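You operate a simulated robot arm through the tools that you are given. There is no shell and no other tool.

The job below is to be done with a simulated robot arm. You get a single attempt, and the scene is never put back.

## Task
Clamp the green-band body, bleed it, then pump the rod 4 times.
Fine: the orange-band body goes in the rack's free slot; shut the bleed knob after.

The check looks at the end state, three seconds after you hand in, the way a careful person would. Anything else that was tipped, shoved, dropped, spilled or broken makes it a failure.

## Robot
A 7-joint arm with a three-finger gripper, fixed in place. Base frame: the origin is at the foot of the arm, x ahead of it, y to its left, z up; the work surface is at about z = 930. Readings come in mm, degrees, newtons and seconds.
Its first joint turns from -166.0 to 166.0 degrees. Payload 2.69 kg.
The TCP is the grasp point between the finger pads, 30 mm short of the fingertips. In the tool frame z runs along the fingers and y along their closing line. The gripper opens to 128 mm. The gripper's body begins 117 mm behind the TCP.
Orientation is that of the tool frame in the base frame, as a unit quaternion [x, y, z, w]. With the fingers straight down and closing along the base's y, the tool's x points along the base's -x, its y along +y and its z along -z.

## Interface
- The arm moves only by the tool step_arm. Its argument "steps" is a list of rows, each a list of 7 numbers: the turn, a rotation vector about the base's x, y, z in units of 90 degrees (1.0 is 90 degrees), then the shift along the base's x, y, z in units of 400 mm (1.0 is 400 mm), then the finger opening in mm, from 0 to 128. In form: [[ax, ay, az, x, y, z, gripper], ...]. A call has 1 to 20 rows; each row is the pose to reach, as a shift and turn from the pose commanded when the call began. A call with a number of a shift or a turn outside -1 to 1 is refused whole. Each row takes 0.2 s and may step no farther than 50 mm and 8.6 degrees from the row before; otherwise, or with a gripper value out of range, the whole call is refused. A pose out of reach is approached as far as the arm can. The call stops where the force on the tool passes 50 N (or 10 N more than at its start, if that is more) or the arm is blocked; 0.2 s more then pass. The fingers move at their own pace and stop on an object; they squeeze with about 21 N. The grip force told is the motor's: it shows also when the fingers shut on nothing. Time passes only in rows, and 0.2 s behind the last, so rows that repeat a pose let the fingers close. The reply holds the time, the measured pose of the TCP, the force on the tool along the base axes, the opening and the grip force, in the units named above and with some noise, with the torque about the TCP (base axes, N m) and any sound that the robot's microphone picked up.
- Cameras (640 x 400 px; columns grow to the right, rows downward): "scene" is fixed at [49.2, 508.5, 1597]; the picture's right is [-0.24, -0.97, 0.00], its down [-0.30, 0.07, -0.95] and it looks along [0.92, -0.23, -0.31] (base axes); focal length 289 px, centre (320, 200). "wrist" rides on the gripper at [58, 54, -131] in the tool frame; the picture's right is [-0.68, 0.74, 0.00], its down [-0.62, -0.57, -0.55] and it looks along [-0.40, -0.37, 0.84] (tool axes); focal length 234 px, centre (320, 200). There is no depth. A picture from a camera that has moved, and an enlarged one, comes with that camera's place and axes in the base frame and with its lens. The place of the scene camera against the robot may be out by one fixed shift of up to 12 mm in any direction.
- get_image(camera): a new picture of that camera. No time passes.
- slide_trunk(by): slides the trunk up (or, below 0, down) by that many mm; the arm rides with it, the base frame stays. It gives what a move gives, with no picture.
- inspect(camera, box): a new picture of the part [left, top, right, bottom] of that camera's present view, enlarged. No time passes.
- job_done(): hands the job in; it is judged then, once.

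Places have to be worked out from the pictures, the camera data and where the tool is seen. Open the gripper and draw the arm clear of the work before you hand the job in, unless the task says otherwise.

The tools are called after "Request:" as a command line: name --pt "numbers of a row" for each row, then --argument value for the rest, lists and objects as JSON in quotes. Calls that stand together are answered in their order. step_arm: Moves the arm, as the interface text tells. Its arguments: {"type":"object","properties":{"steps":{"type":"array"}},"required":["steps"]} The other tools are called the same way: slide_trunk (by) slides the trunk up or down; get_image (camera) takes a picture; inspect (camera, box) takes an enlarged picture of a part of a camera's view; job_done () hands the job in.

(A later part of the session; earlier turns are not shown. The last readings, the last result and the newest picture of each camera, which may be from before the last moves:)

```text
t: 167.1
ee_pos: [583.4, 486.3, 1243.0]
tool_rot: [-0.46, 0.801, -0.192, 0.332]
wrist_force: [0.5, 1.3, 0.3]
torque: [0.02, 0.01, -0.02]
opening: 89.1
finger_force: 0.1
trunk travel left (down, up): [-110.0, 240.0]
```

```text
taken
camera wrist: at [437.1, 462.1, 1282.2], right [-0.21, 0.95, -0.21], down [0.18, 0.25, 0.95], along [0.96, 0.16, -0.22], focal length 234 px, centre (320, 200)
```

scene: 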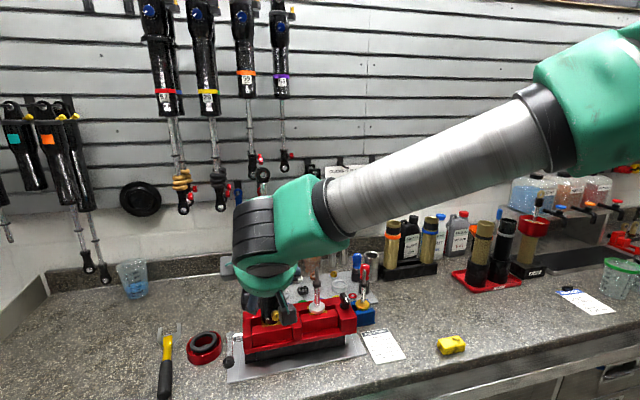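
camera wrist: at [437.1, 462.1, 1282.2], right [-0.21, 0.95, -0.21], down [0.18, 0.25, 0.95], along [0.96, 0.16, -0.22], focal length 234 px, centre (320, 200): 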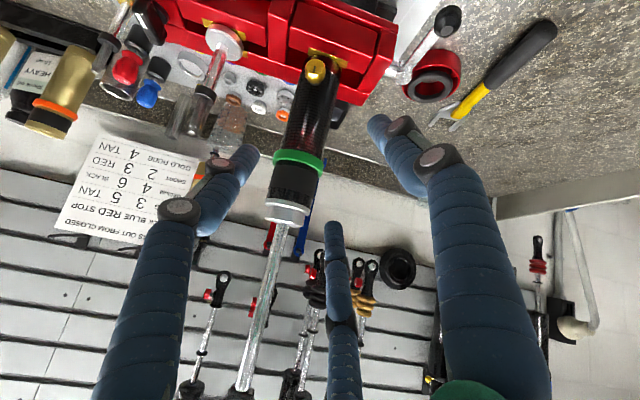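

The green body stands upright in the vise. Now I turn the hand to tool-down to grip the clamp lever's ball again.

Request:
step_arm --pt "0 0.08 0 -0.02 0.03 0.02 80" --pt "0 0.16 0 -0.04 0.06 0.04 70" --pt "0 0.24 0 -0.05 0.1 0.06 70" --pt "0 0.32 0 -0.05 0.14 0.06 70" --pt "0 0.4 0 -0.05 0.18 0.06 70" --pt "0 0.48 0 -0.03 0.22 0.06 70" --pt "0 0.498 0 0 0.24 0.06 70" --pt "0 0.498 0 0 0.24 0.06 70"

Request:
step_arm --pt "0 0 0.08 0.02 0 0 70" --pt "0 0 0.16 0.04 0 0 70" --pt "0 0 0.24 0.06 0 0 70" --pt "0 0 0.333 0.06 0 0 70" --pt "0 0 0.333 0.06 0 0 70"

Request:
get_image --camera "wrist"

Request:
get_image --camera "scene"

```text
t: 168.9
ee_pos: [585.1, 583.2, 1267.6]
tool_rot: [-0.5, 0.866, 0.0, 0.001]
wrist_force: [0.3, 0.3, 0.0]
torque: [0.01, 0.04, 0.01]
opening: 70.1
finger_force: 0.0
trunk travel left (down, up): [-110.0, 240.0]
```

```text
t: 170.1
ee_pos: [608.3, 582.7, 1267.1]
tool_rot: [-0.707, 0.707, -0.001, 0.002]
wrist_force: [-1.0, 0.3, -0.1]
torque: [0.01, -0.01, 0.02]
opening: 70.0
finger_force: 0.0
trunk travel left (down, up): [-110.0, 240.0]
```

```text
taken
camera wrist: at [554.6, 523.9, 1396.5], right [-0.74, 0.68, 0.0], down [0.56, 0.61, 0.55], along [0.37, 0.4, -0.83], focal length 234 px, centre (320, 200)
```

wrist: 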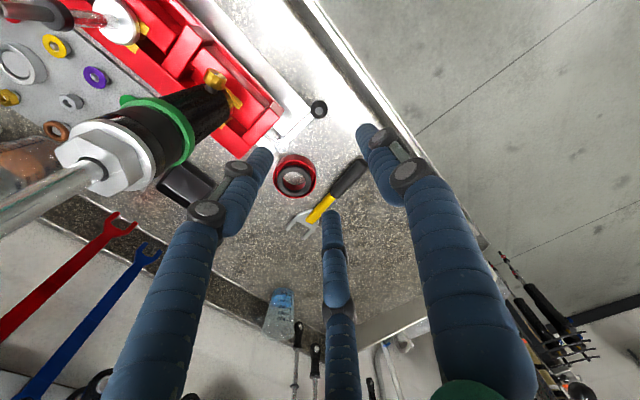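

```text
taken
```

scene: 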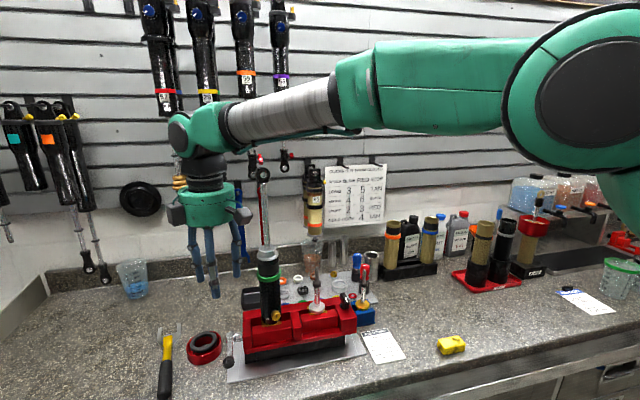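

The ball is right below at about (608, 580, 1032). I descend around it and close.

Request:
step_arm --pt "0 0 0 0 -0.005 -0.12 70" --pt "0 0 0 0 -0.005 -0.24 70" --pt "0 0 0 0 -0.005 -0.36 70" --pt "0 0 0 0 -0.005 -0.46 60" --pt "0 0 0 0 -0.005 -0.54 55" --pt "0 0 0 0 -0.005 -0.58 55" --pt "0 0 0 0 -0.005 -0.58 55"

Request:
get_image --camera "wrist"

```text
t: 171.7
ee_pos: [608.2, 580.7, 1032.2]
tool_rot: [-0.706, 0.708, 0.0, 0.002]
wrist_force: [0.3, 0.1, -0.1]
torque: [-0.03, -0.02, -0.03]
opening: 55.0
finger_force: 0.1
trunk travel left (down, up): [-110.0, 240.0]
```

```text
taken
camera wrist: at [554.2, 522.5, 1163.3], right [-0.74, 0.68, 0.0], down [0.57, 0.61, 0.55], along [0.37, 0.4, -0.83], focal length 234 px, centre (320, 200)
```

wrist: 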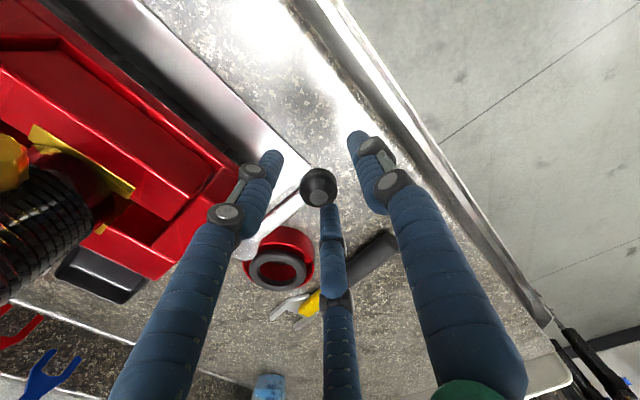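

Ball centred between fingers. Close on it.

Request:
step_arm --pt "0 0 0 0 0 0.006 45" --pt "0 0 0 0 0 0.006 36" --pt "0 0 0 0 0 0.006 28" --pt "0 0 0 0 0 0.006 24" --pt "0 0 0 0 0 0.006 24"

```text
t: 172.9
ee_pos: [607.8, 580.7, 1036.0]
tool_rot: [-0.706, 0.708, -0.001, 0.002]
wrist_force: [3.5, 4.8, -0.2]
torque: [0.07, -0.06, -0.01]
opening: 28.0
finger_force: 2.2
trunk travel left (down, up): [-110.0, 240.0]
```

Gripped. I swing the lever back toward +y (clamping) along the hub arc, first to about 38°.

Request:
step_arm --pt "0 0 -0.0922 0 0.0305 0 24" --pt "0 0 -0.181 0.004 0.0595 0 24" --pt "0 0 -0.27 0.012 0.0875 0 24" --pt "0 0 -0.359 0.024 0.1143 0 24" --pt "0 0 -0.448 0.0395 0.1393 0 24" --pt "0 0 -0.537 0.0583 0.1618 0 24" --pt "0 0 -0.6256 0.08 0.1813 0 24" --pt "0 0 -0.6256 0.08 0.1813 0 24"

Request:
get_image --camera "scene"

```text
t: 174.7
ee_pos: [640.4, 653.0, 1036.4]
tool_rot: [-0.288, 0.958, -0.001, 0.002]
wrist_force: [1.1, -1.9, -2.8]
torque: [-0.01, 0.04, -0.03]
opening: 29.0
finger_force: 4.2
trunk travel left (down, up): [-110.0, 240.0]
```

```text
taken
```

scene: 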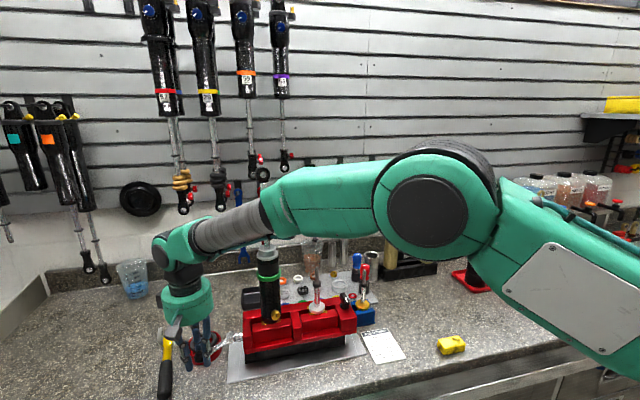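

No resistance yet. I continue to about 0°.

Request:
step_arm --pt "0 0 -0.0889 0.0243 0.0165 0 24" --pt "0 0 -0.1778 0.0505 0.0293 0 24" --pt "0 0 -0.2667 0.0785 0.0383 0 24" --pt "0 0 -0.3556 0.1073 0.0433 0 24" --pt "0 0 -0.3556 0.1073 0.0433 0 24"

Request:
step_arm --pt "0 0 -0.033 0.011 0.0006 0 24" --pt "0 0 -0.0667 0.022 0.0012 0 24" --pt "0 0 -0.0667 0.022 0.0012 0 24"

Request:
inspect --camera "scene" --box '[150, 220, 330, 380]'

```text
t: 175.9
ee_pos: [683.5, 668.7, 1035.7]
tool_rot: [-0.013, 1.0, -0.001, 0.001]
wrist_force: [1.4, -1.0, 0.8]
torque: [0.05, 0.0, 0.02]
opening: 28.6
finger_force: 2.8
trunk travel left (down, up): [-110.0, 240.0]
```

```text
t: 176.7
ee_pos: [693.1, 670.3, 1035.6]
tool_rot: [0.038, 0.999, -0.003, 0.001]
wrist_force: [1.7, -1.6, -0.8]
torque: [0.02, -0.07, 0.0]
opening: 28.1
finger_force: 2.9
trunk travel left (down, up): [-110.0, 240.0]
```

```text
2.50 times, centred on (240, 300) of scene
camera zoom: at [49.2, 508.5, 1597.0], right [-0.24, -0.97, 0.0], down [-0.3, 0.07, -0.95], along [0.92, -0.23, -0.31], focal length 723 px, centre (520, -50)
```

zoom: 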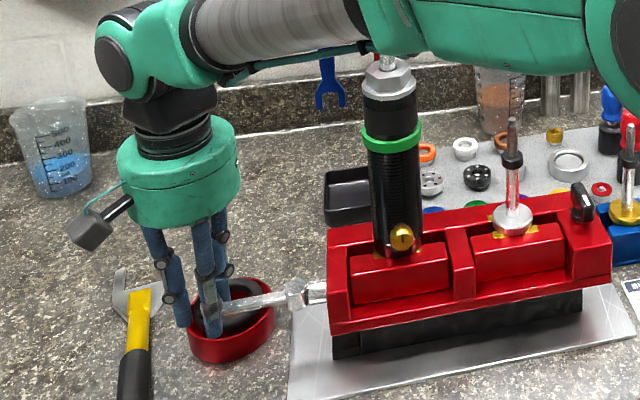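

The lever is back to its original clamped direction and the jaw has closed on the body. I nudge 3° further to be sure it's at the stop.

Request:
step_arm --pt "0 0 -0.0167 0.0055 0 0 24" --pt "0 0 -0.0333 0.011 -0.0003 0 24" --pt "0 0 -0.0333 0.011 -0.0003 0 24"

Request:
inspect --camera "scene" --box '[220, 280, 320, 370]'

```text
t: 177.5
ee_pos: [696.4, 670.0, 1036.6]
tool_rot: [0.065, 0.998, -0.002, 0.001]
wrist_force: [-6.5, -1.5, -0.3]
torque: [-0.05, 0.13, -0.07]
opening: 28.6
finger_force: 3.9
trunk travel left (down, up): [-110.0, 240.0]
```

```text
4.44 times, centred on (270, 325) of scene
camera zoom: at [49.2, 508.5, 1597.0], right [-0.24, -0.97, 0.0], down [-0.3, 0.07, -0.95], along [0.92, -0.23, -0.31], focal length 1285 px, centre (542, -356)
```

zoom: 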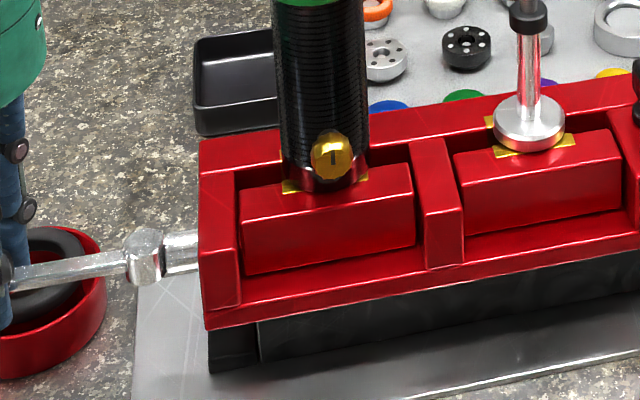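

The stop is felt and the jaw pads now grip the body's lug. I release the ball and rise.

Request:
step_arm --pt "0 0 0 -0.005 0 0 30" --pt "0 0 0 -0.008 0 0 45" --pt "0 0 0 -0.008 0 0 60" --pt "0 0 0 -0.008 0 0 65" --pt "0 0 0 -0.008 0 0.08 65" --pt "0 0 0 -0.008 0 0.18 65" --pt "0 0 0 -0.008 0 0.3 65" --pt "0 0 0 -0.03 0 0.42 65" --pt "0 0 0 -0.08 -0.02 0.5 65" --pt "0 0 0 -0.18 -0.04 0.55 65" --pt "0 0 0 -0.28 -0.08 0.55 65" --pt "0 0 0 -0.38 -0.12 0.55 65"

Request:
get_image --camera "scene"

Request:
inspect --camera "scene" --box '[180, 220, 340, 370]'

```text
t: 180.1
ee_pos: [543.4, 621.8, 1257.9]
tool_rot: [0.064, 0.998, -0.002, 0.001]
wrist_force: [0.1, 0.8, 0.0]
torque: [-0.01, 0.05, 0.02]
opening: 64.9
finger_force: 0.1
trunk travel left (down, up): [-110.0, 240.0]
```

```text
taken
```

scene: 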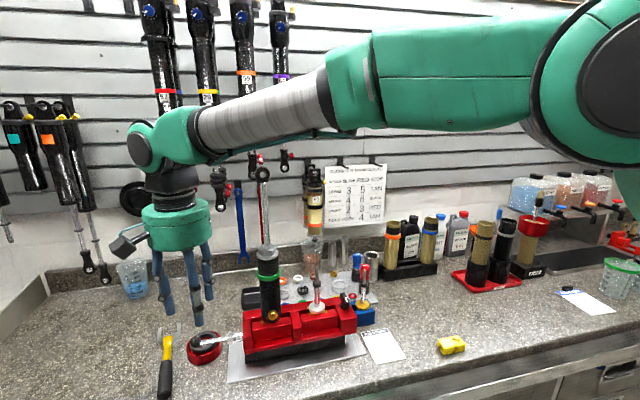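

```text
2.67 times, centred on (260, 295) of scene
camera zoom: at [49.2, 508.5, 1597.0], right [-0.24, -0.97, 0.0], down [-0.3, 0.07, -0.95], along [0.92, -0.23, -0.31], focal length 771 px, centre (480, -53)
```

zoom: 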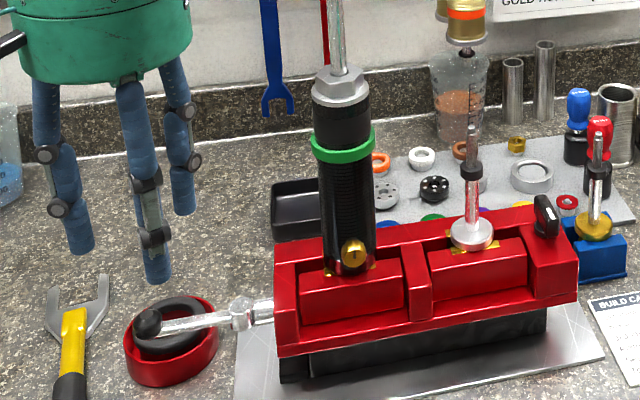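

The green body is clamped. Next the bleed knob at ≈(673, 475, 1085), facing −x: I need the hand horizontal along +x. I move in front of the vise and pitch up gradually, checking reach.

Request:
step_arm --pt "0 0 0.0815 0 -0.1 0 65" --pt "0 0 0.0815 0 -0.2 0 65" --pt "0 0 0.0815 0 -0.3 0 65" --pt "0 0 0.0815 0 -0.366 0 65" --pt "0 0 0.0815 0 -0.366 0 65"

Request:
step_arm --pt "0 -0.08 0 0 0 0 65" --pt "0 -0.16 0 0 0 0 65" --pt "0 -0.24 0 0 0 0 65" --pt "0 -0.32 0 0 0 0 65" --pt "0 -0.4 0 0 0 0 65" --pt "0 -0.48 0 0 0 0 65"

Request:
step_arm --pt "0 -0.08 0 0 0 0 65" --pt "0 -0.16 0 0 0 0 65" --pt "0 -0.24 0 0 0 0 65" --pt "0 -0.32 0 0 0 0 65"

Request:
get_image --camera "scene"

```text
t: 181.3
ee_pos: [544.6, 476.1, 1256.9]
tool_rot: [0.001, 1.0, -0.002, 0.001]
wrist_force: [0.3, -0.2, -0.5]
torque: [0.04, -0.03, 0.0]
opening: 65.0
finger_force: 0.0
trunk travel left (down, up): [-110.0, 240.0]
```

```text
t: 182.7
ee_pos: [543.7, 476.9, 1257.3]
tool_rot: [0.002, 0.929, -0.001, 0.369]
wrist_force: [0.1, 0.2, -0.7]
torque: [0.02, 0.05, -0.01]
opening: 64.8
finger_force: 0.2
trunk travel left (down, up): [-110.0, 240.0]
```

```text
t: 183.7
ee_pos: [544.3, 476.1, 1257.5]
tool_rot: [0.001, 0.808, 0.0, 0.59]
wrist_force: [-0.3, -0.1, 0.1]
torque: [0.02, 0.0, 0.02]
opening: 65.2
finger_force: 0.0
trunk travel left (down, up): [-110.0, 240.0]
```

```text
taken
```

scene: 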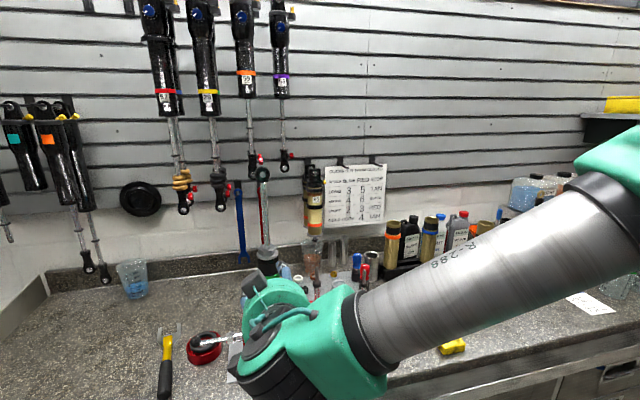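

Good; 18° to go to horizontal.

Request:
step_arm --pt "0 -0.07 0 0 0 0 65" --pt "0 -0.14 0 0 0 0 65" --pt "0 -0.2 0 0 0 0 65" --pt "0 -0.2 0 0 0 0 65"

Request:
get_image --camera "wrist"

```text
t: 184.7
ee_pos: [544.9, 475.7, 1257.2]
tool_rot: [0.001, 0.707, -0.001, 0.707]
wrist_force: [0.5, -0.1, 1.0]
torque: [0.0, -0.03, -0.02]
opening: 65.3
finger_force: 0.1
trunk travel left (down, up): [-110.0, 240.0]
```

```text
taken
camera wrist: at [414.1, 530.6, 1197.6], right [0.0, 0.74, 0.68], down [-0.55, -0.56, 0.61], along [0.83, -0.37, 0.41], focal length 234 px, centre (320, 200)
```

wrist: 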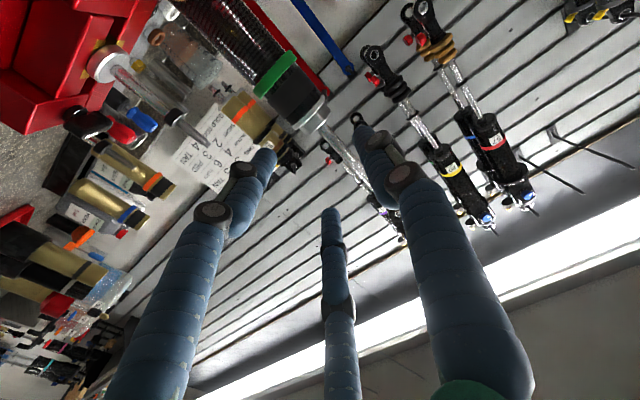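

Horizontal pose reached. I lower by trunk and arm to knob height with the hand still well in front of the vise.

Request:
slide_trunk --by -85

Request:
step_arm --pt "0 0 0 0 0 -0.05 65" --pt "0 0 0 0 0 -0.1 65" --pt "0 0 0 0 0 -0.15 65" --pt "0 0 0 0 0 -0.2 65" --pt "0 0 0 0 0 -0.215 65"

Request:
get_image --camera "wrist"

Request:
get_image --camera "scene"

```text
t: 185.9
ee_pos: [544.6, 475.8, 1171.9]
tool_rot: [0.0, 0.707, 0.0, 0.708]
wrist_force: [0.6, -1.1, 0.3]
torque: [0.0, 0.0, 0.0]
opening: 65.2
finger_force: 0.1
trunk travel left (down, up): [-25.0, 325.0]
```

```text
t: 187.1
ee_pos: [544.3, 477.2, 1086.2]
tool_rot: [0.001, 0.706, 0.0, 0.708]
wrist_force: [-0.8, 0.5, 0.1]
torque: [-0.02, -0.02, 0.0]
opening: 65.0
finger_force: 0.0
trunk travel left (down, up): [-25.0, 325.0]
```

```text
taken
camera wrist: at [414.2, 530.6, 1026.4], right [0.0, 0.74, 0.68], down [-0.55, -0.56, 0.61], along [0.83, -0.37, 0.41], focal length 234 px, centre (320, 200)
```

wrist: 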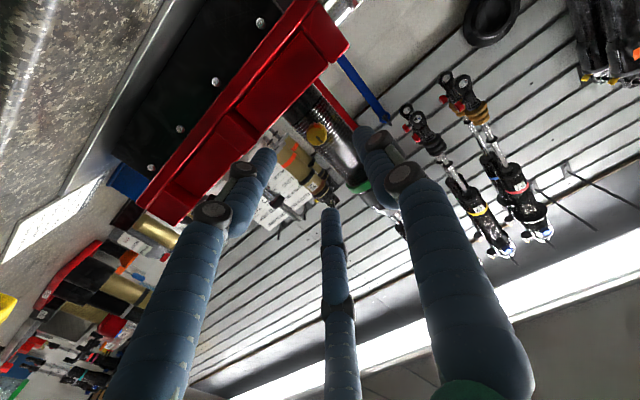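

```text
taken
```

scene: 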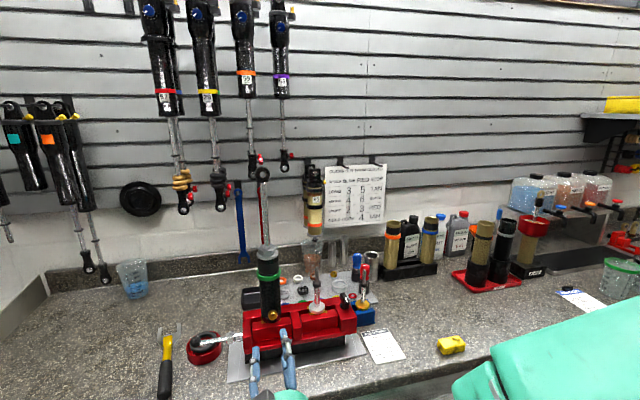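

The knob shows in the wrist view; its ray gives ≈(668, 475.5, 1083). I zoom for its size and slot direction.

Request:
inspect --camera "wrist" --box '[280, 90, 370, 170]'

Request:
inspect --camera "scene" --box '[245, 270, 305, 350]'

```text
5.00 times, centred on (325, 130) of wrist
camera zoom: at [414.2, 530.6, 1026.4], right [0.0, 0.74, 0.68], down [-0.55, -0.56, 0.61], along [0.83, -0.37, 0.41], focal length 1171 px, centre (295, 550)
```

zoom: 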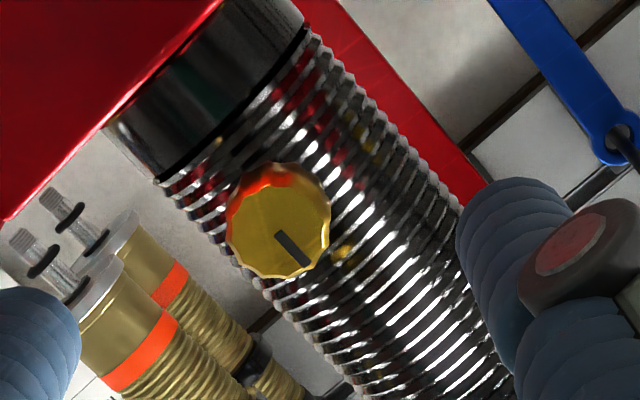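

```text
5.00 times, centred on (275, 310) of scene
camera zoom: at [49.2, 508.5, 1597.0], right [-0.24, -0.97, 0.0], down [-0.3, 0.07, -0.95], along [0.92, -0.23, -0.31], focal length 1446 px, centre (545, -350)
```

zoom: 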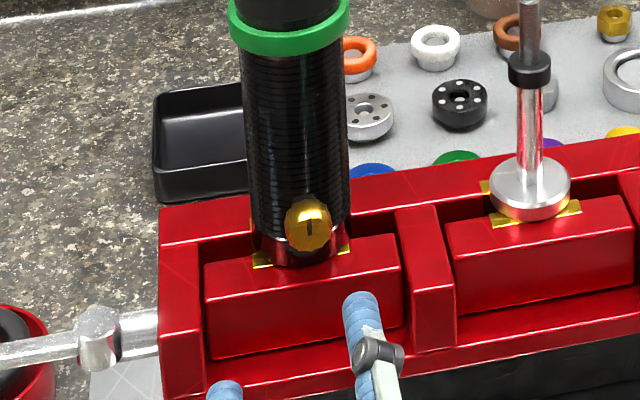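

The pointer mark on the knob points up (shut). I roll −30° so no finger points down at the jaw block, narrow to 46 mm, and approach along +x.

Request:
step_arm --pt "-0.08 0 0 0 -0.002 -0.004 60" --pt "-0.16 0 0 0.03 -0.005 -0.008 55" --pt "-0.24 0 0 0.06 -0.006 -0.008 50" --pt "-0.3333 0 0 0.1 -0.006 -0.008 46" --pt "-0.3333 0 0 0.14 -0.006 -0.008 46" --pt "-0.3333 0 0 0.14 -0.006 -0.008 46"

Request:
get_image --camera "wrist"

Request:
inspect --camera "wrist" --box '[240, 80, 400, 240]'

Request:
inspect --camera "scene" --box '[220, 270, 320, 370]'

```text
t: 188.5
ee_pos: [600.0, 473.5, 1082.8]
tool_rot: [-0.181, 0.682, -0.184, 0.684]
wrist_force: [0.2, 0.3, 0.1]
torque: [0.01, -0.02, -0.02]
opening: 46.0
finger_force: 0.0
trunk travel left (down, up): [-25.0, 325.0]
```

```text
taken
camera wrist: at [469.7, 491.8, 1004.5], right [0.0, 0.98, 0.22], down [-0.55, -0.18, 0.81], along [0.83, -0.12, 0.54], focal length 234 px, centre (320, 200)
```

wrist: 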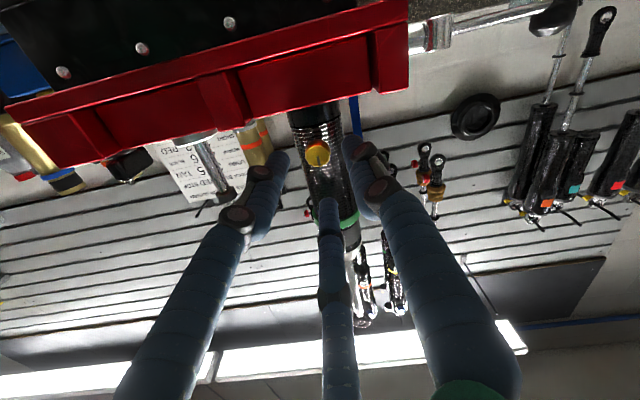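

```text
2.50 times, centred on (320, 160) of wrist
camera zoom: at [469.7, 491.8, 1004.5], right [0.0, 0.98, 0.22], down [-0.55, -0.18, 0.81], along [0.83, -0.12, 0.54], focal length 585 px, centre (320, 300)
```

zoom: 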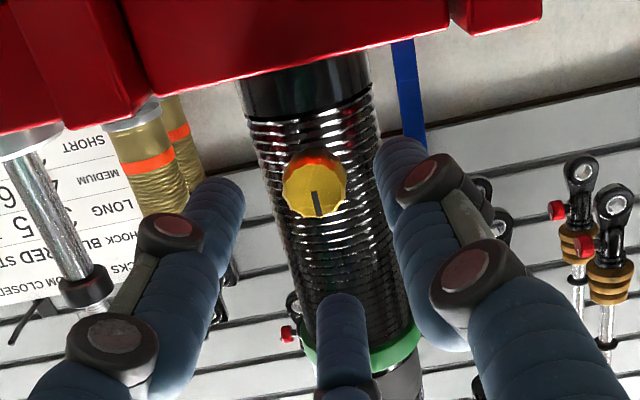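

```text
4.00 times, centred on (270, 320) of scene
camera zoom: at [49.2, 508.5, 1597.0], right [-0.24, -0.97, 0.0], down [-0.3, 0.07, -0.95], along [0.92, -0.23, -0.31], focal length 1156 px, centre (520, -280)
```

zoom: 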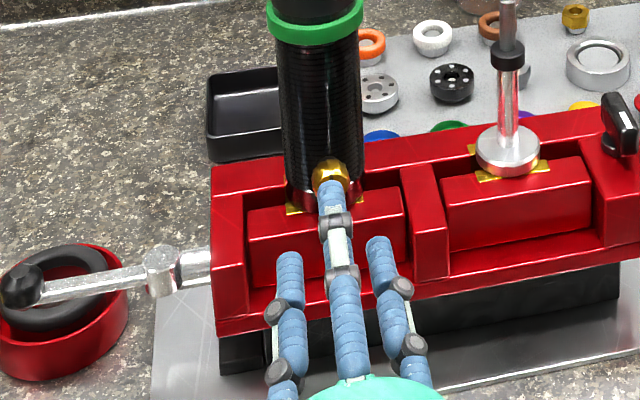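

Knob axis ≈ (y 474, z 1082.5), matching the TCP. I advance 51 mm so the fingers straddle the knob.

Request:
step_arm --pt "0 0 0 0.04 0.001 0 46" --pt "0 0 0 0.08 0.001 0 46" --pt "0 0 0 0.11 0.001 0 46" --pt "0 0 0 0.126 0.001 0 46" --pt "0 0 0 0.126 0.001 0 46"

Request:
inspect --camera "wrist" --box '[220, 100, 420, 280]'

Request:
inspect --camera "scene" --box '[220, 270, 320, 370]'

```text
t: 189.7
ee_pos: [650.8, 473.9, 1081.8]
tool_rot: [-0.182, 0.682, -0.185, 0.683]
wrist_force: [0.1, -0.2, -0.3]
torque: [-0.01, -0.02, -0.02]
opening: 46.1
finger_force: 0.0
trunk travel left (down, up): [-25.0, 325.0]
```

```text
2.22 times, centred on (320, 190) of wrist
camera zoom: at [520.8, 491.8, 1004.1], right [0.0, 0.98, 0.22], down [-0.55, -0.18, 0.81], along [0.83, -0.12, 0.54], focal length 520 px, centre (320, 222)
```

zoom: 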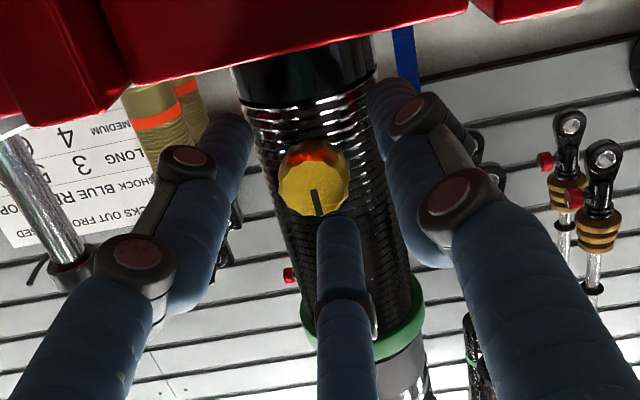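

```text
4.00 times, centred on (270, 320) of scene
camera zoom: at [49.2, 508.5, 1597.0], right [-0.24, -0.97, 0.0], down [-0.3, 0.07, -0.95], along [0.92, -0.23, -0.31], focal length 1156 px, centre (520, -280)
```

zoom: 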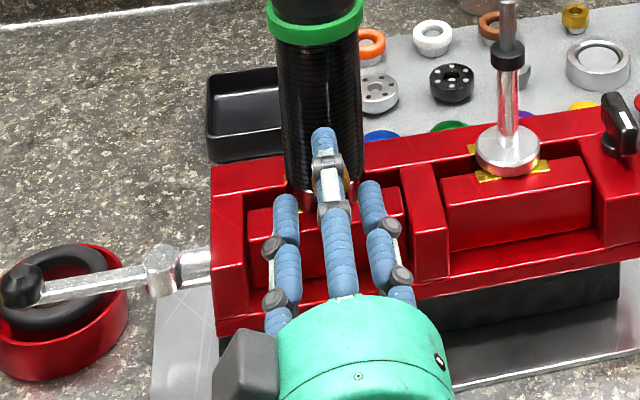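

Aligned as predicted. I close gently on the knob.

Request:
step_arm --pt "0 0 0 0 0 0 38" --pt "0 0 0 0 0 0 32" --pt "0 0 0 0 0 0 28" --pt "0 0 0 0 0 0 24" --pt "0 0 0 0 0 0 24"

```text
t: 190.9
ee_pos: [651.4, 474.1, 1082.5]
tool_rot: [-0.181, 0.682, -0.184, 0.684]
wrist_force: [1.4, 0.0, 4.4]
torque: [-0.04, -0.1, 0.01]
opening: 26.5
finger_force: 2.0
trunk travel left (down, up): [-25.0, 325.0]
```

Knob held at 26.5 mm. I squeeze a bit more and test a small counter-clockwise turn (negative about x).

Request:
step_arm --pt "0 0 0 0 0 0 16" --pt "0 0 0 0 0 0 16" --pt "-0.05 0 0 0 0 0 16" --pt "-0.1 0 0 0 0 0 16" --pt "-0.1 0 0 0 0 0 16"

Request:
inspect --camera "wrist" --box '[250, 110, 390, 230]'

```text
t: 192.1
ee_pos: [651.0, 473.7, 1082.0]
tool_rot: [-0.235, 0.666, -0.236, 0.668]
wrist_force: [4.0, 0.3, 10.2]
torque: [-0.02, -0.26, -0.04]
opening: 25.1
finger_force: 7.2
trunk travel left (down, up): [-25.0, 325.0]
```

```text
3.33 times, centred on (320, 170) of wrist
camera zoom: at [520.5, 479.1, 1003.0], right [0.0, 1.0, 0.06], down [-0.55, -0.05, 0.83], along [0.83, -0.04, 0.55], focal length 781 px, centre (320, 300)
```

zoom: 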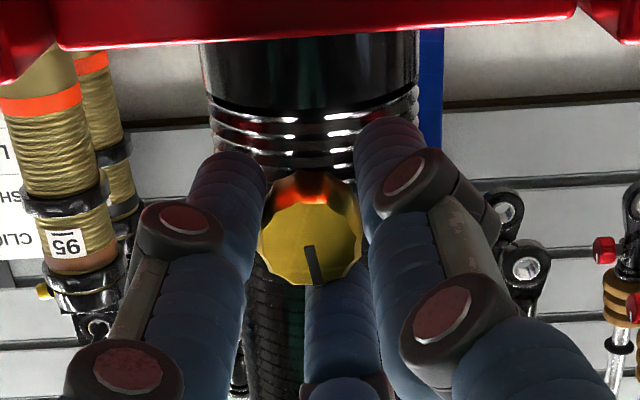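

Torque stays ≈0 and the knob follows, so it opens this way. I continue counter-clockwise, trimming z by +1 mm.

Request:
step_arm --pt "-0.08 0 0 0 0 0.002 16" --pt "-0.16 0 0 0 0 0.003 16" --pt "-0.24 0 0 0 0 0.003 16" --pt "-0.32 0 0 0 0 0.003 16" --pt "-0.4 0 0 0 0 0.003 16" --pt "-0.4 0 0 0 0 0.003 16"

Request:
inspect --camera "wrist" --box '[250, 110, 390, 230]'

Request:
inspect --camera "scene" --box '[220, 270, 320, 370]'

```text
t: 193.5
ee_pos: [649.1, 472.1, 1084.2]
tool_rot: [-0.431, 0.56, -0.431, 0.562]
wrist_force: [-0.8, -14.6, 2.7]
torque: [0.02, -0.08, -0.4]
opening: 25.5
finger_force: 6.5
trunk travel left (down, up): [-25.0, 325.0]
```

```text
3.33 times, centred on (320, 170) of wrist
camera zoom: at [520.3, 430.7, 1016.0], right [0.0, 0.84, -0.54], down [-0.55, 0.45, 0.7], along [0.83, 0.29, 0.47], focal length 781 px, centre (320, 300)
```

zoom: 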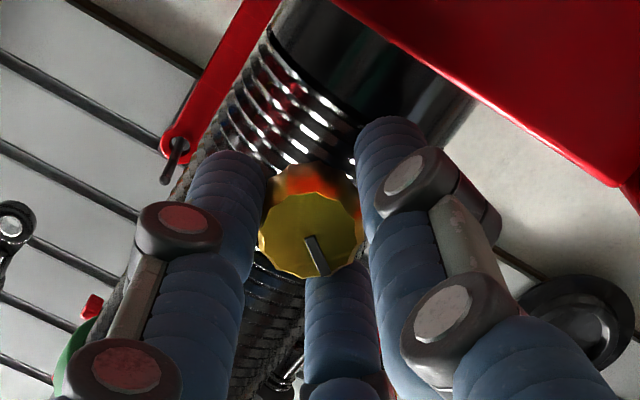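

```text
4.00 times, centred on (270, 320) of scene
camera zoom: at [49.2, 508.5, 1597.0], right [-0.24, -0.97, 0.0], down [-0.3, 0.07, -0.95], along [0.92, -0.23, -0.31], focal length 1156 px, centre (520, -280)
```

zoom: 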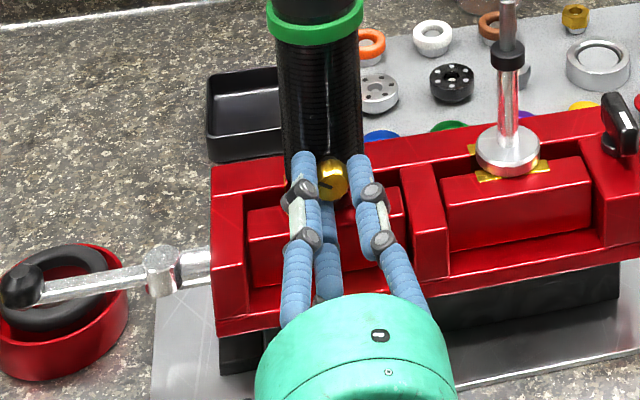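

The pointer visibly turned ~45° counter-clockwise with the hand. I continue toward 90°, trimming y −2 mm to relieve the side force.

Request:
step_arm --pt "-0.08 0 0 0 -0.004 0 16" --pt "-0.16 0 0 0 -0.005 0 16" --pt "-0.24 0 0 0 -0.005 0 16" --pt "-0.32 0 0 0 -0.005 0 16" --pt "-0.4 0 0 0 -0.005 0 16" --pt "-0.4 0 0 0 -0.005 0 16"

Request:
inspect --camera "wrist" --box '[250, 110, 390, 230]'

Request:
inspect --camera "scene" --box '[245, 280, 305, 340]'

```text
t: 194.9
ee_pos: [650.3, 472.1, 1082.9]
tool_rot: [0.581, -0.399, 0.584, -0.402]
wrist_force: [1.6, -9.6, 12.6]
torque: [0.08, -0.4, -0.31]
opening: 22.5
finger_force: 20.9
trunk travel left (down, up): [-25.0, 325.0]
```

```text
3.33 times, centred on (320, 170) of wrist
camera zoom: at [520.2, 397.6, 1054.7], right [0.0, 0.37, -0.93], down [-0.55, 0.78, 0.31], along [0.83, 0.51, 0.2], focal length 781 px, centre (320, 300)
```

zoom: 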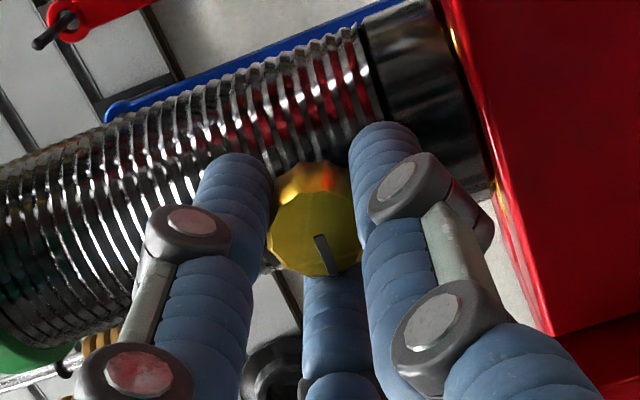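

```text
6.67 times, centred on (275, 310) of scene
camera zoom: at [49.2, 508.5, 1597.0], right [-0.24, -0.97, 0.0], down [-0.3, 0.07, -0.95], along [0.92, -0.23, -0.31], focal length 1928 px, centre (620, -533)
```

zoom: 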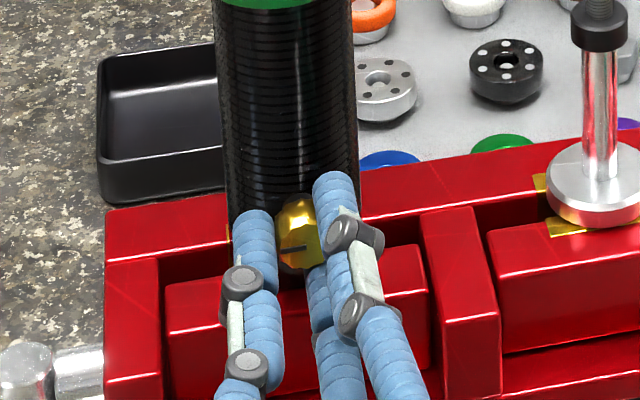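

About 81° opened; pointer now points to +y. I go a little further to see if there is a stop.

Request:
step_arm --pt "-0.08 0 0 0 -0.001 0.002 16" --pt "-0.15 0 0 0 -0.001 0.002 16" --pt "-0.15 0 0 0 -0.001 0.002 16"

Request:
inspect --camera "wrist" --box '[250, 110, 390, 230]'

```text
t: 195.7
ee_pos: [651.9, 471.2, 1084.3]
tool_rot: [0.626, -0.328, 0.626, -0.33]
wrist_force: [0.3, -4.2, 9.7]
torque: [0.02, -0.21, -0.11]
opening: 22.2
finger_force: 21.1
trunk travel left (down, up): [-25.0, 325.0]
```

```text
3.33 times, centred on (320, 170) of wrist
camera zoom: at [520.1, 392.7, 1073.1], right [0.0, 0.14, -0.99], down [-0.55, 0.83, 0.12], along [0.83, 0.55, 0.08], focal length 781 px, centre (320, 300)
```

zoom: 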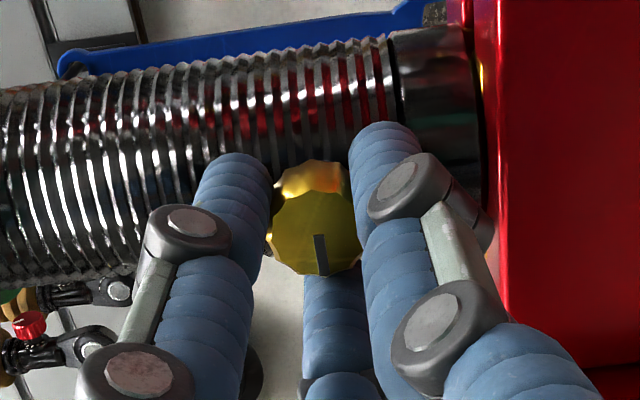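

The knob now stays put while the fingers slip: the pointer lies at exactly +y, i.e. it reached its 90° open stop. I release it and back straight out.

Request:
step_arm --pt "0 0 0 0 0 0 28" --pt "0 0 0 0 0 0 34" --pt "0 0 0 0 0 0 38" --pt "0 0 0 -0.03 0 0 38" --pt "0 0 0 -0.08 0 0 38" --pt "0 0 0 -0.15 0 0 38" --pt "0 0 0 -0.22 0 0 38" --pt "0 0 0 -0.22 0 0 38"

Request:
inspect --camera "scene" --box '[245, 270, 305, 340]'

Request:
get_image --camera "wrist"

```text
t: 197.5
ee_pos: [563.6, 472.0, 1083.8]
tool_rot: [0.625, -0.329, 0.625, -0.331]
wrist_force: [-0.5, -0.1, -0.5]
torque: [0.01, -0.01, 0.0]
opening: 37.8
finger_force: 0.0
trunk travel left (down, up): [-25.0, 325.0]
```

```text
5.71 times, centred on (275, 305) of scene
camera zoom: at [49.2, 508.5, 1597.0], right [-0.24, -0.97, 0.0], down [-0.3, 0.07, -0.95], along [0.92, -0.23, -0.31], focal length 1652 px, centre (577, -400)
```

zoom: 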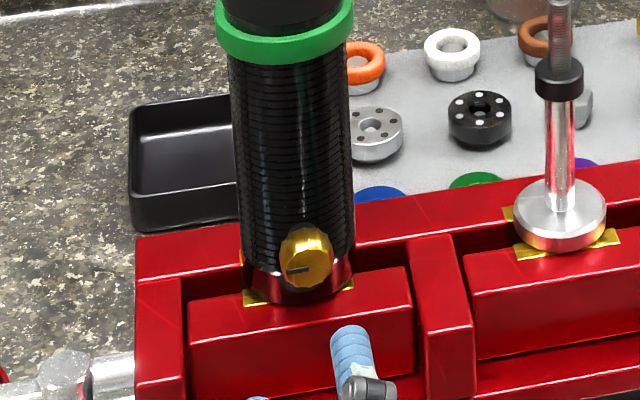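

```text
taken
camera wrist: at [432.0, 393.3, 1072.8], right [0.0, 0.14, -0.99], down [-0.55, 0.83, 0.12], along [0.83, 0.55, 0.08], focal length 234 px, centre (320, 200)
```

wrist: 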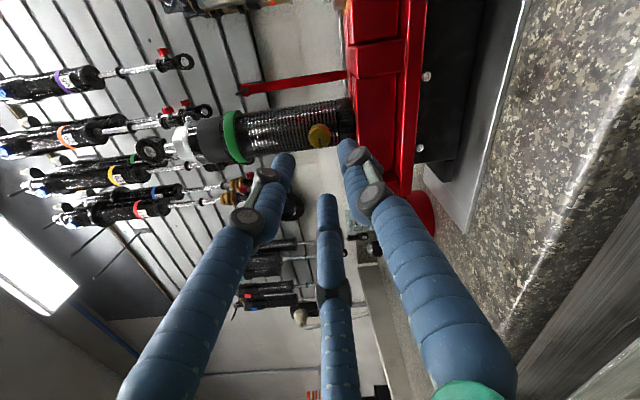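

The pointer is horizontal: bleed is open. Now for the rod: I raise the trunk so the hand faces the rod under its eye (≈1440), and trim the roll so one finger is on +y and two on −y.

Request:
slide_trunk --by 290

Request:
step_arm --pt "0.05 0 0 0 -0.01 0 60" --pt "0.05 0 0 0 -0.01 0 60"

Request:
get_image --camera "wrist"

Request:
get_image --camera "scene"

```text
t: 200.4
ee_pos: [562.8, 471.3, 1374.9]
tool_rot: [0.626, -0.327, 0.626, -0.33]
wrist_force: [1.3, -0.2, -0.4]
torque: [-0.01, 0.01, -0.07]
opening: 38.1
finger_force: 0.1
trunk travel left (down, up): [-315.0, 35.0]
```

```text
t: 201.0
ee_pos: [562.5, 467.9, 1374.5]
tool_rot: [0.612, -0.354, 0.611, -0.355]
wrist_force: [-0.6, -1.0, 0.7]
torque: [0.0, -0.02, -0.01]
opening: 60.2
finger_force: 0.0
trunk travel left (down, up): [-315.0, 35.0]
```

```text
taken
camera wrist: at [432.5, 390.5, 1356.6], right [0.0, 0.22, -0.98], down [-0.55, 0.81, 0.18], along [0.83, 0.54, 0.12], focal length 234 px, centre (320, 200)
```

wrist: 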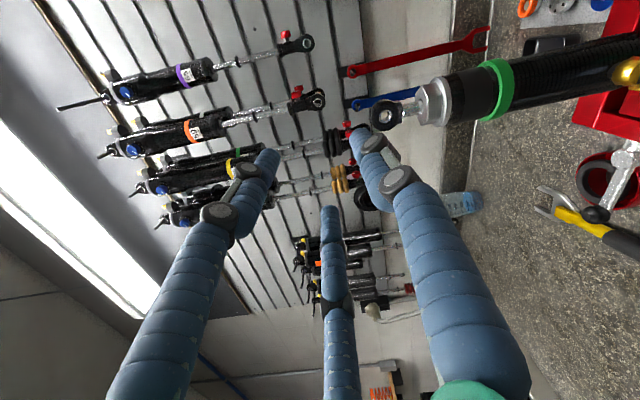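

```text
taken
```

scene: 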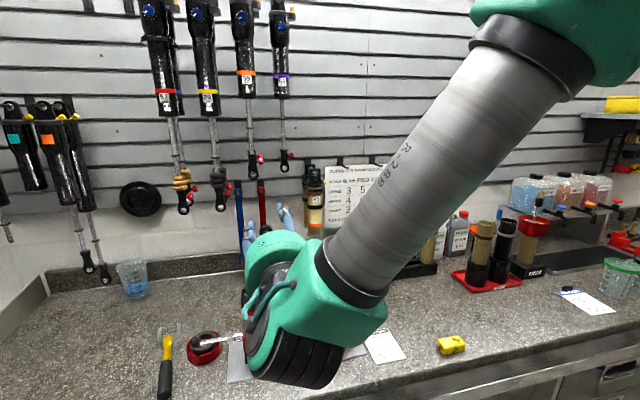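

Important: with the bleed open, the rod has sunk — its eye is now at z≈1298, just above the cap. I look closer before deciding how to pump.

Request:
inspect --camera "wrist" --box '[350, 60, 540, 170]'

Request:
inspect --camera "scene" --box '[220, 180, 320, 340]'

```text
3.37 times, centred on (445, 115) of wrist
camera zoom: at [432.5, 390.5, 1356.6], right [0.0, 0.22, -0.98], down [-0.55, 0.81, 0.18], along [0.83, 0.54, 0.12], focal length 789 px, centre (-101, 486)
```

zoom: 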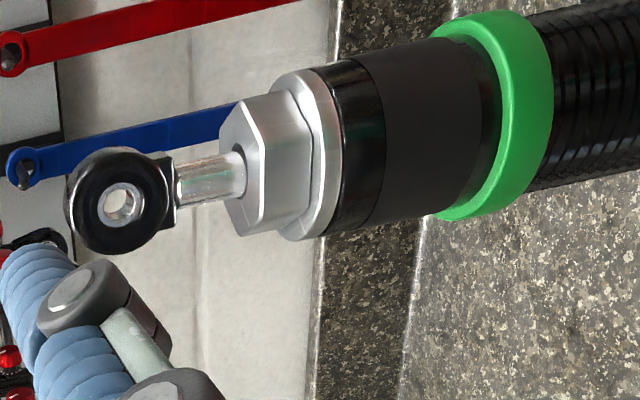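

```text
2.50 times, centred on (270, 260) of scene
camera zoom: at [49.2, 508.5, 1597.0], right [-0.24, -0.97, 0.0], down [-0.3, 0.07, -0.95], along [0.92, -0.23, -0.31], focal length 723 px, centre (445, 50)
```

zoom: 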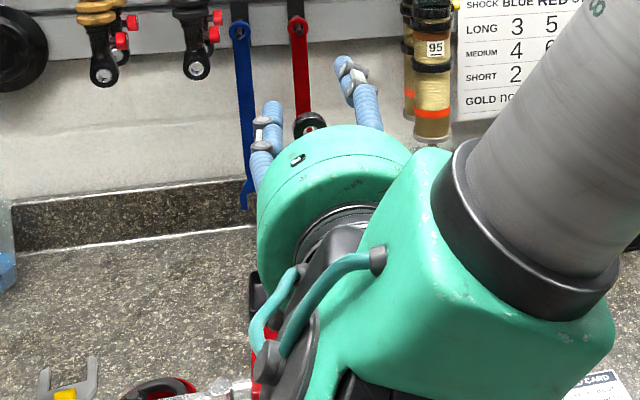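

The eye is a ~36 mm rod-end ball just above the hex cap, so a top-down grip on the eye is best. I swing the hand back to tool-down in front of the rod (fingers well clear).

Request:
step_arm --pt "0 0.08 0 -0.02 0 0.02 70" --pt "0 0.16 0 -0.04 0 0.04 80" --pt "0 0.24 0 -0.05 0 0.06 80" --pt "0 0.32 0 -0.05 0 0.06 80" --pt "0 0.4 0 -0.05 0 0.06 80" --pt "0 0.48 0 -0.05 0 0.06 80" --pt "0 0.56 0 -0.05 0 0.06 80"

Request:
step_arm --pt "0 0.08 0 0 0 0 80" --pt "0 0.16 0 0 0 0 80" --pt "0 0.24 0 0 0 0 80" --pt "0 0.32 0 0 0 0 80" --pt "0 0.4 0 0 0 0 80" --pt "0 0.44 0 0 0 0 80" --pt "0 0.44 0 0 0 0 80"

Request:
get_image --camera "scene"

```text
t: 202.6
ee_pos: [542.6, 468.3, 1397.1]
tool_rot: [0.815, -0.47, 0.292, -0.17]
wrist_force: [0.2, 0.4, -0.3]
torque: [0.01, -0.06, -0.03]
opening: 80.1
finger_force: 0.1
trunk travel left (down, up): [-315.0, 35.0]
```

```text
t: 204.2
ee_pos: [543.1, 466.8, 1397.3]
tool_rot: [0.866, -0.5, 0.0, -0.001]
wrist_force: [0.4, 0.4, 0.4]
torque: [-0.02, -0.01, 0.02]
opening: 80.0
finger_force: 0.0
trunk travel left (down, up): [-315.0, 35.0]
```

```text
taken
```

scene: 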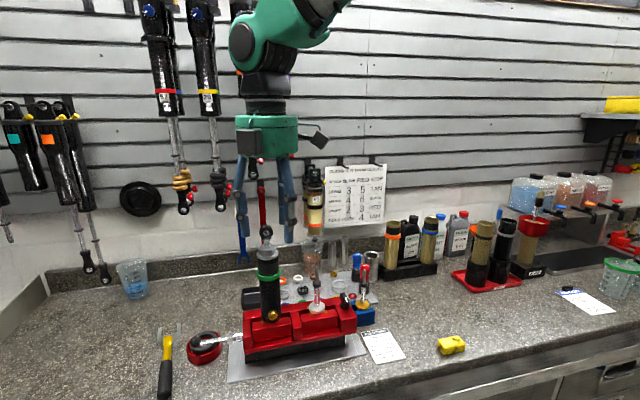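

Tool-down at yaw 120° (same finger pattern). I move above the eye and look.

Request:
step_arm --pt "0 0 0 0.1 0.005 0 80" --pt "0 0 0 0.2 0.01 0 80" --pt "0 0 0 0.3 0.015 0 80" --pt "0 0 0 0.4 0.018 0 80" --pt "0 0 0 0.428 0.018 0 80" --pt "0 0 0 0.428 0.018 0 80"

Request:
get_image --camera "wrist"

Request:
inspect --camera "wrist" --box '[250, 90, 390, 200]'

Request:
inspect --camera "scene" --box '[220, 180, 320, 300]'

```text
t: 205.6
ee_pos: [713.1, 474.3, 1399.5]
tool_rot: [0.866, -0.501, 0.0, -0.001]
wrist_force: [-0.5, 0.3, -0.7]
torque: [0.01, -0.04, -0.01]
opening: 80.2
finger_force: 0.2
trunk travel left (down, up): [-315.0, 35.0]
```

```text
taken
camera wrist: at [696.8, 397.1, 1529.0], right [-0.98, 0.22, 0.0], down [0.18, 0.81, 0.55], along [0.12, 0.54, -0.83], focal length 234 px, centre (320, 200)
```

wrist: 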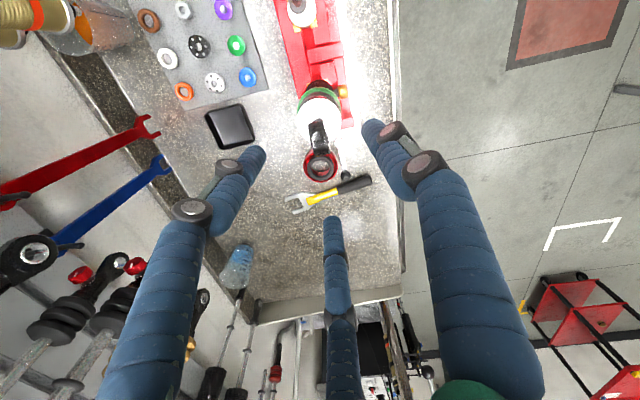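

```text
3.64 times, centred on (320, 145) of wrist
camera zoom: at [696.8, 397.1, 1529.0], right [-0.98, 0.22, 0.0], down [0.18, 0.81, 0.55], along [0.12, 0.54, -0.83], focal length 852 px, centre (320, 400)
```

zoom: 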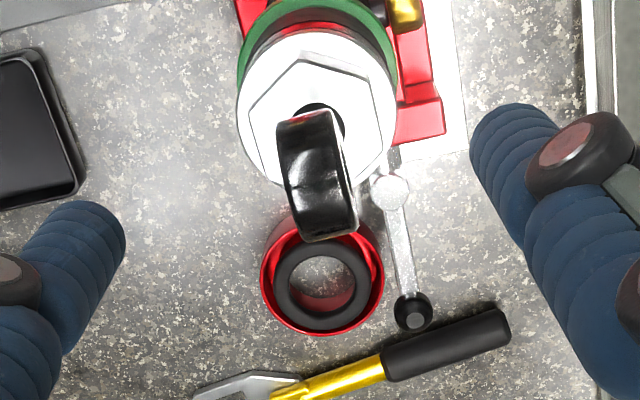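

```text
3.33 times, centred on (270, 240) of scene
camera zoom: at [49.2, 508.5, 1597.0], right [-0.24, -0.97, 0.0], down [-0.3, 0.07, -0.95], along [0.92, -0.23, -0.31], focal length 964 px, centre (487, 67)
```

zoom: 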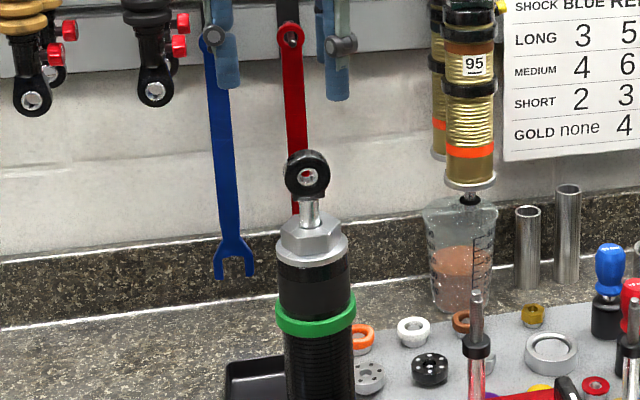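

The eye is a ~13 mm thick ring centred at ≈(714, 474, 1300), hex top ≈1261. I lower the open fingers around it (tips stay ~15 mm above the hex).

Request:
step_arm --pt "0 0 0 0.002 0.005 -0.05 66" --pt "0 0 0 0.002 0.005 -0.1 62" --pt "0 0 0 0.002 0.005 -0.16 60" --pt "0 0 0 0.002 0.005 -0.21 60" --pt "0 0 0 0.002 0.005 -0.232 60" --pt "0 0 0 0.002 0.005 -0.232 60"

Request:
get_image --camera "wrist"

Request:
inspect --camera "scene" --box '[220, 150, 320, 290]'

```text
t: 207.0
ee_pos: [715.0, 475.9, 1305.7]
tool_rot: [0.865, -0.501, 0.0, -0.001]
wrist_force: [-0.2, -0.6, 0.2]
torque: [0.01, -0.01, -0.01]
opening: 60.2
finger_force: 0.1
trunk travel left (down, up): [-315.0, 35.0]
```

```text
taken
camera wrist: at [697.1, 399.3, 1435.9], right [-0.98, 0.22, 0.0], down [0.18, 0.81, 0.55], along [0.12, 0.54, -0.83], focal length 234 px, centre (320, 200)
```

wrist: 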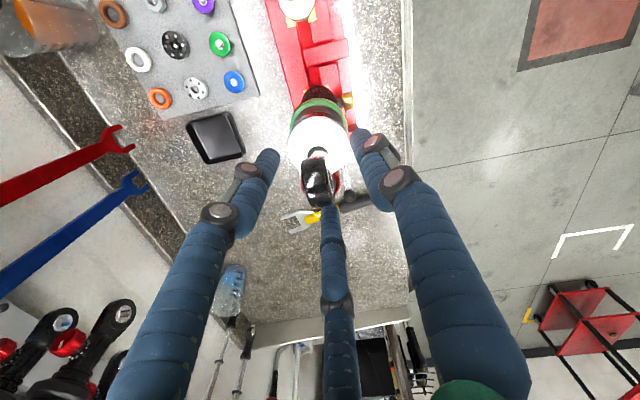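

```text
2.86 times, centred on (270, 220) of scene
camera zoom: at [49.2, 508.5, 1597.0], right [-0.24, -0.97, 0.0], down [-0.3, 0.07, -0.95], along [0.92, -0.23, -0.31], focal length 826 px, centre (463, 143)
```

zoom: 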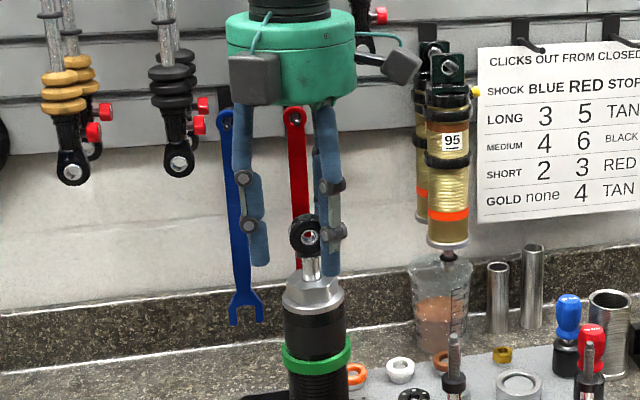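

The eye sits between the fingers. I close step by step.

Request:
step_arm --pt "0 0 0 0 0 0 48" --pt "0 0 0 0 0 0 40" --pt "0 0 0 0 0 0 34" --pt "0 0 0 0 0 0 30" --pt "0 0 0 0 0 0 30"

```text
t: 208.2
ee_pos: [714.8, 477.1, 1306.2]
tool_rot: [0.866, -0.501, 0.0, -0.001]
wrist_force: [0.4, -0.2, 0.3]
torque: [0.01, 0.0, -0.02]
opening: 29.8
finger_force: 0.1
trunk travel left (down, up): [-315.0, 35.0]
```

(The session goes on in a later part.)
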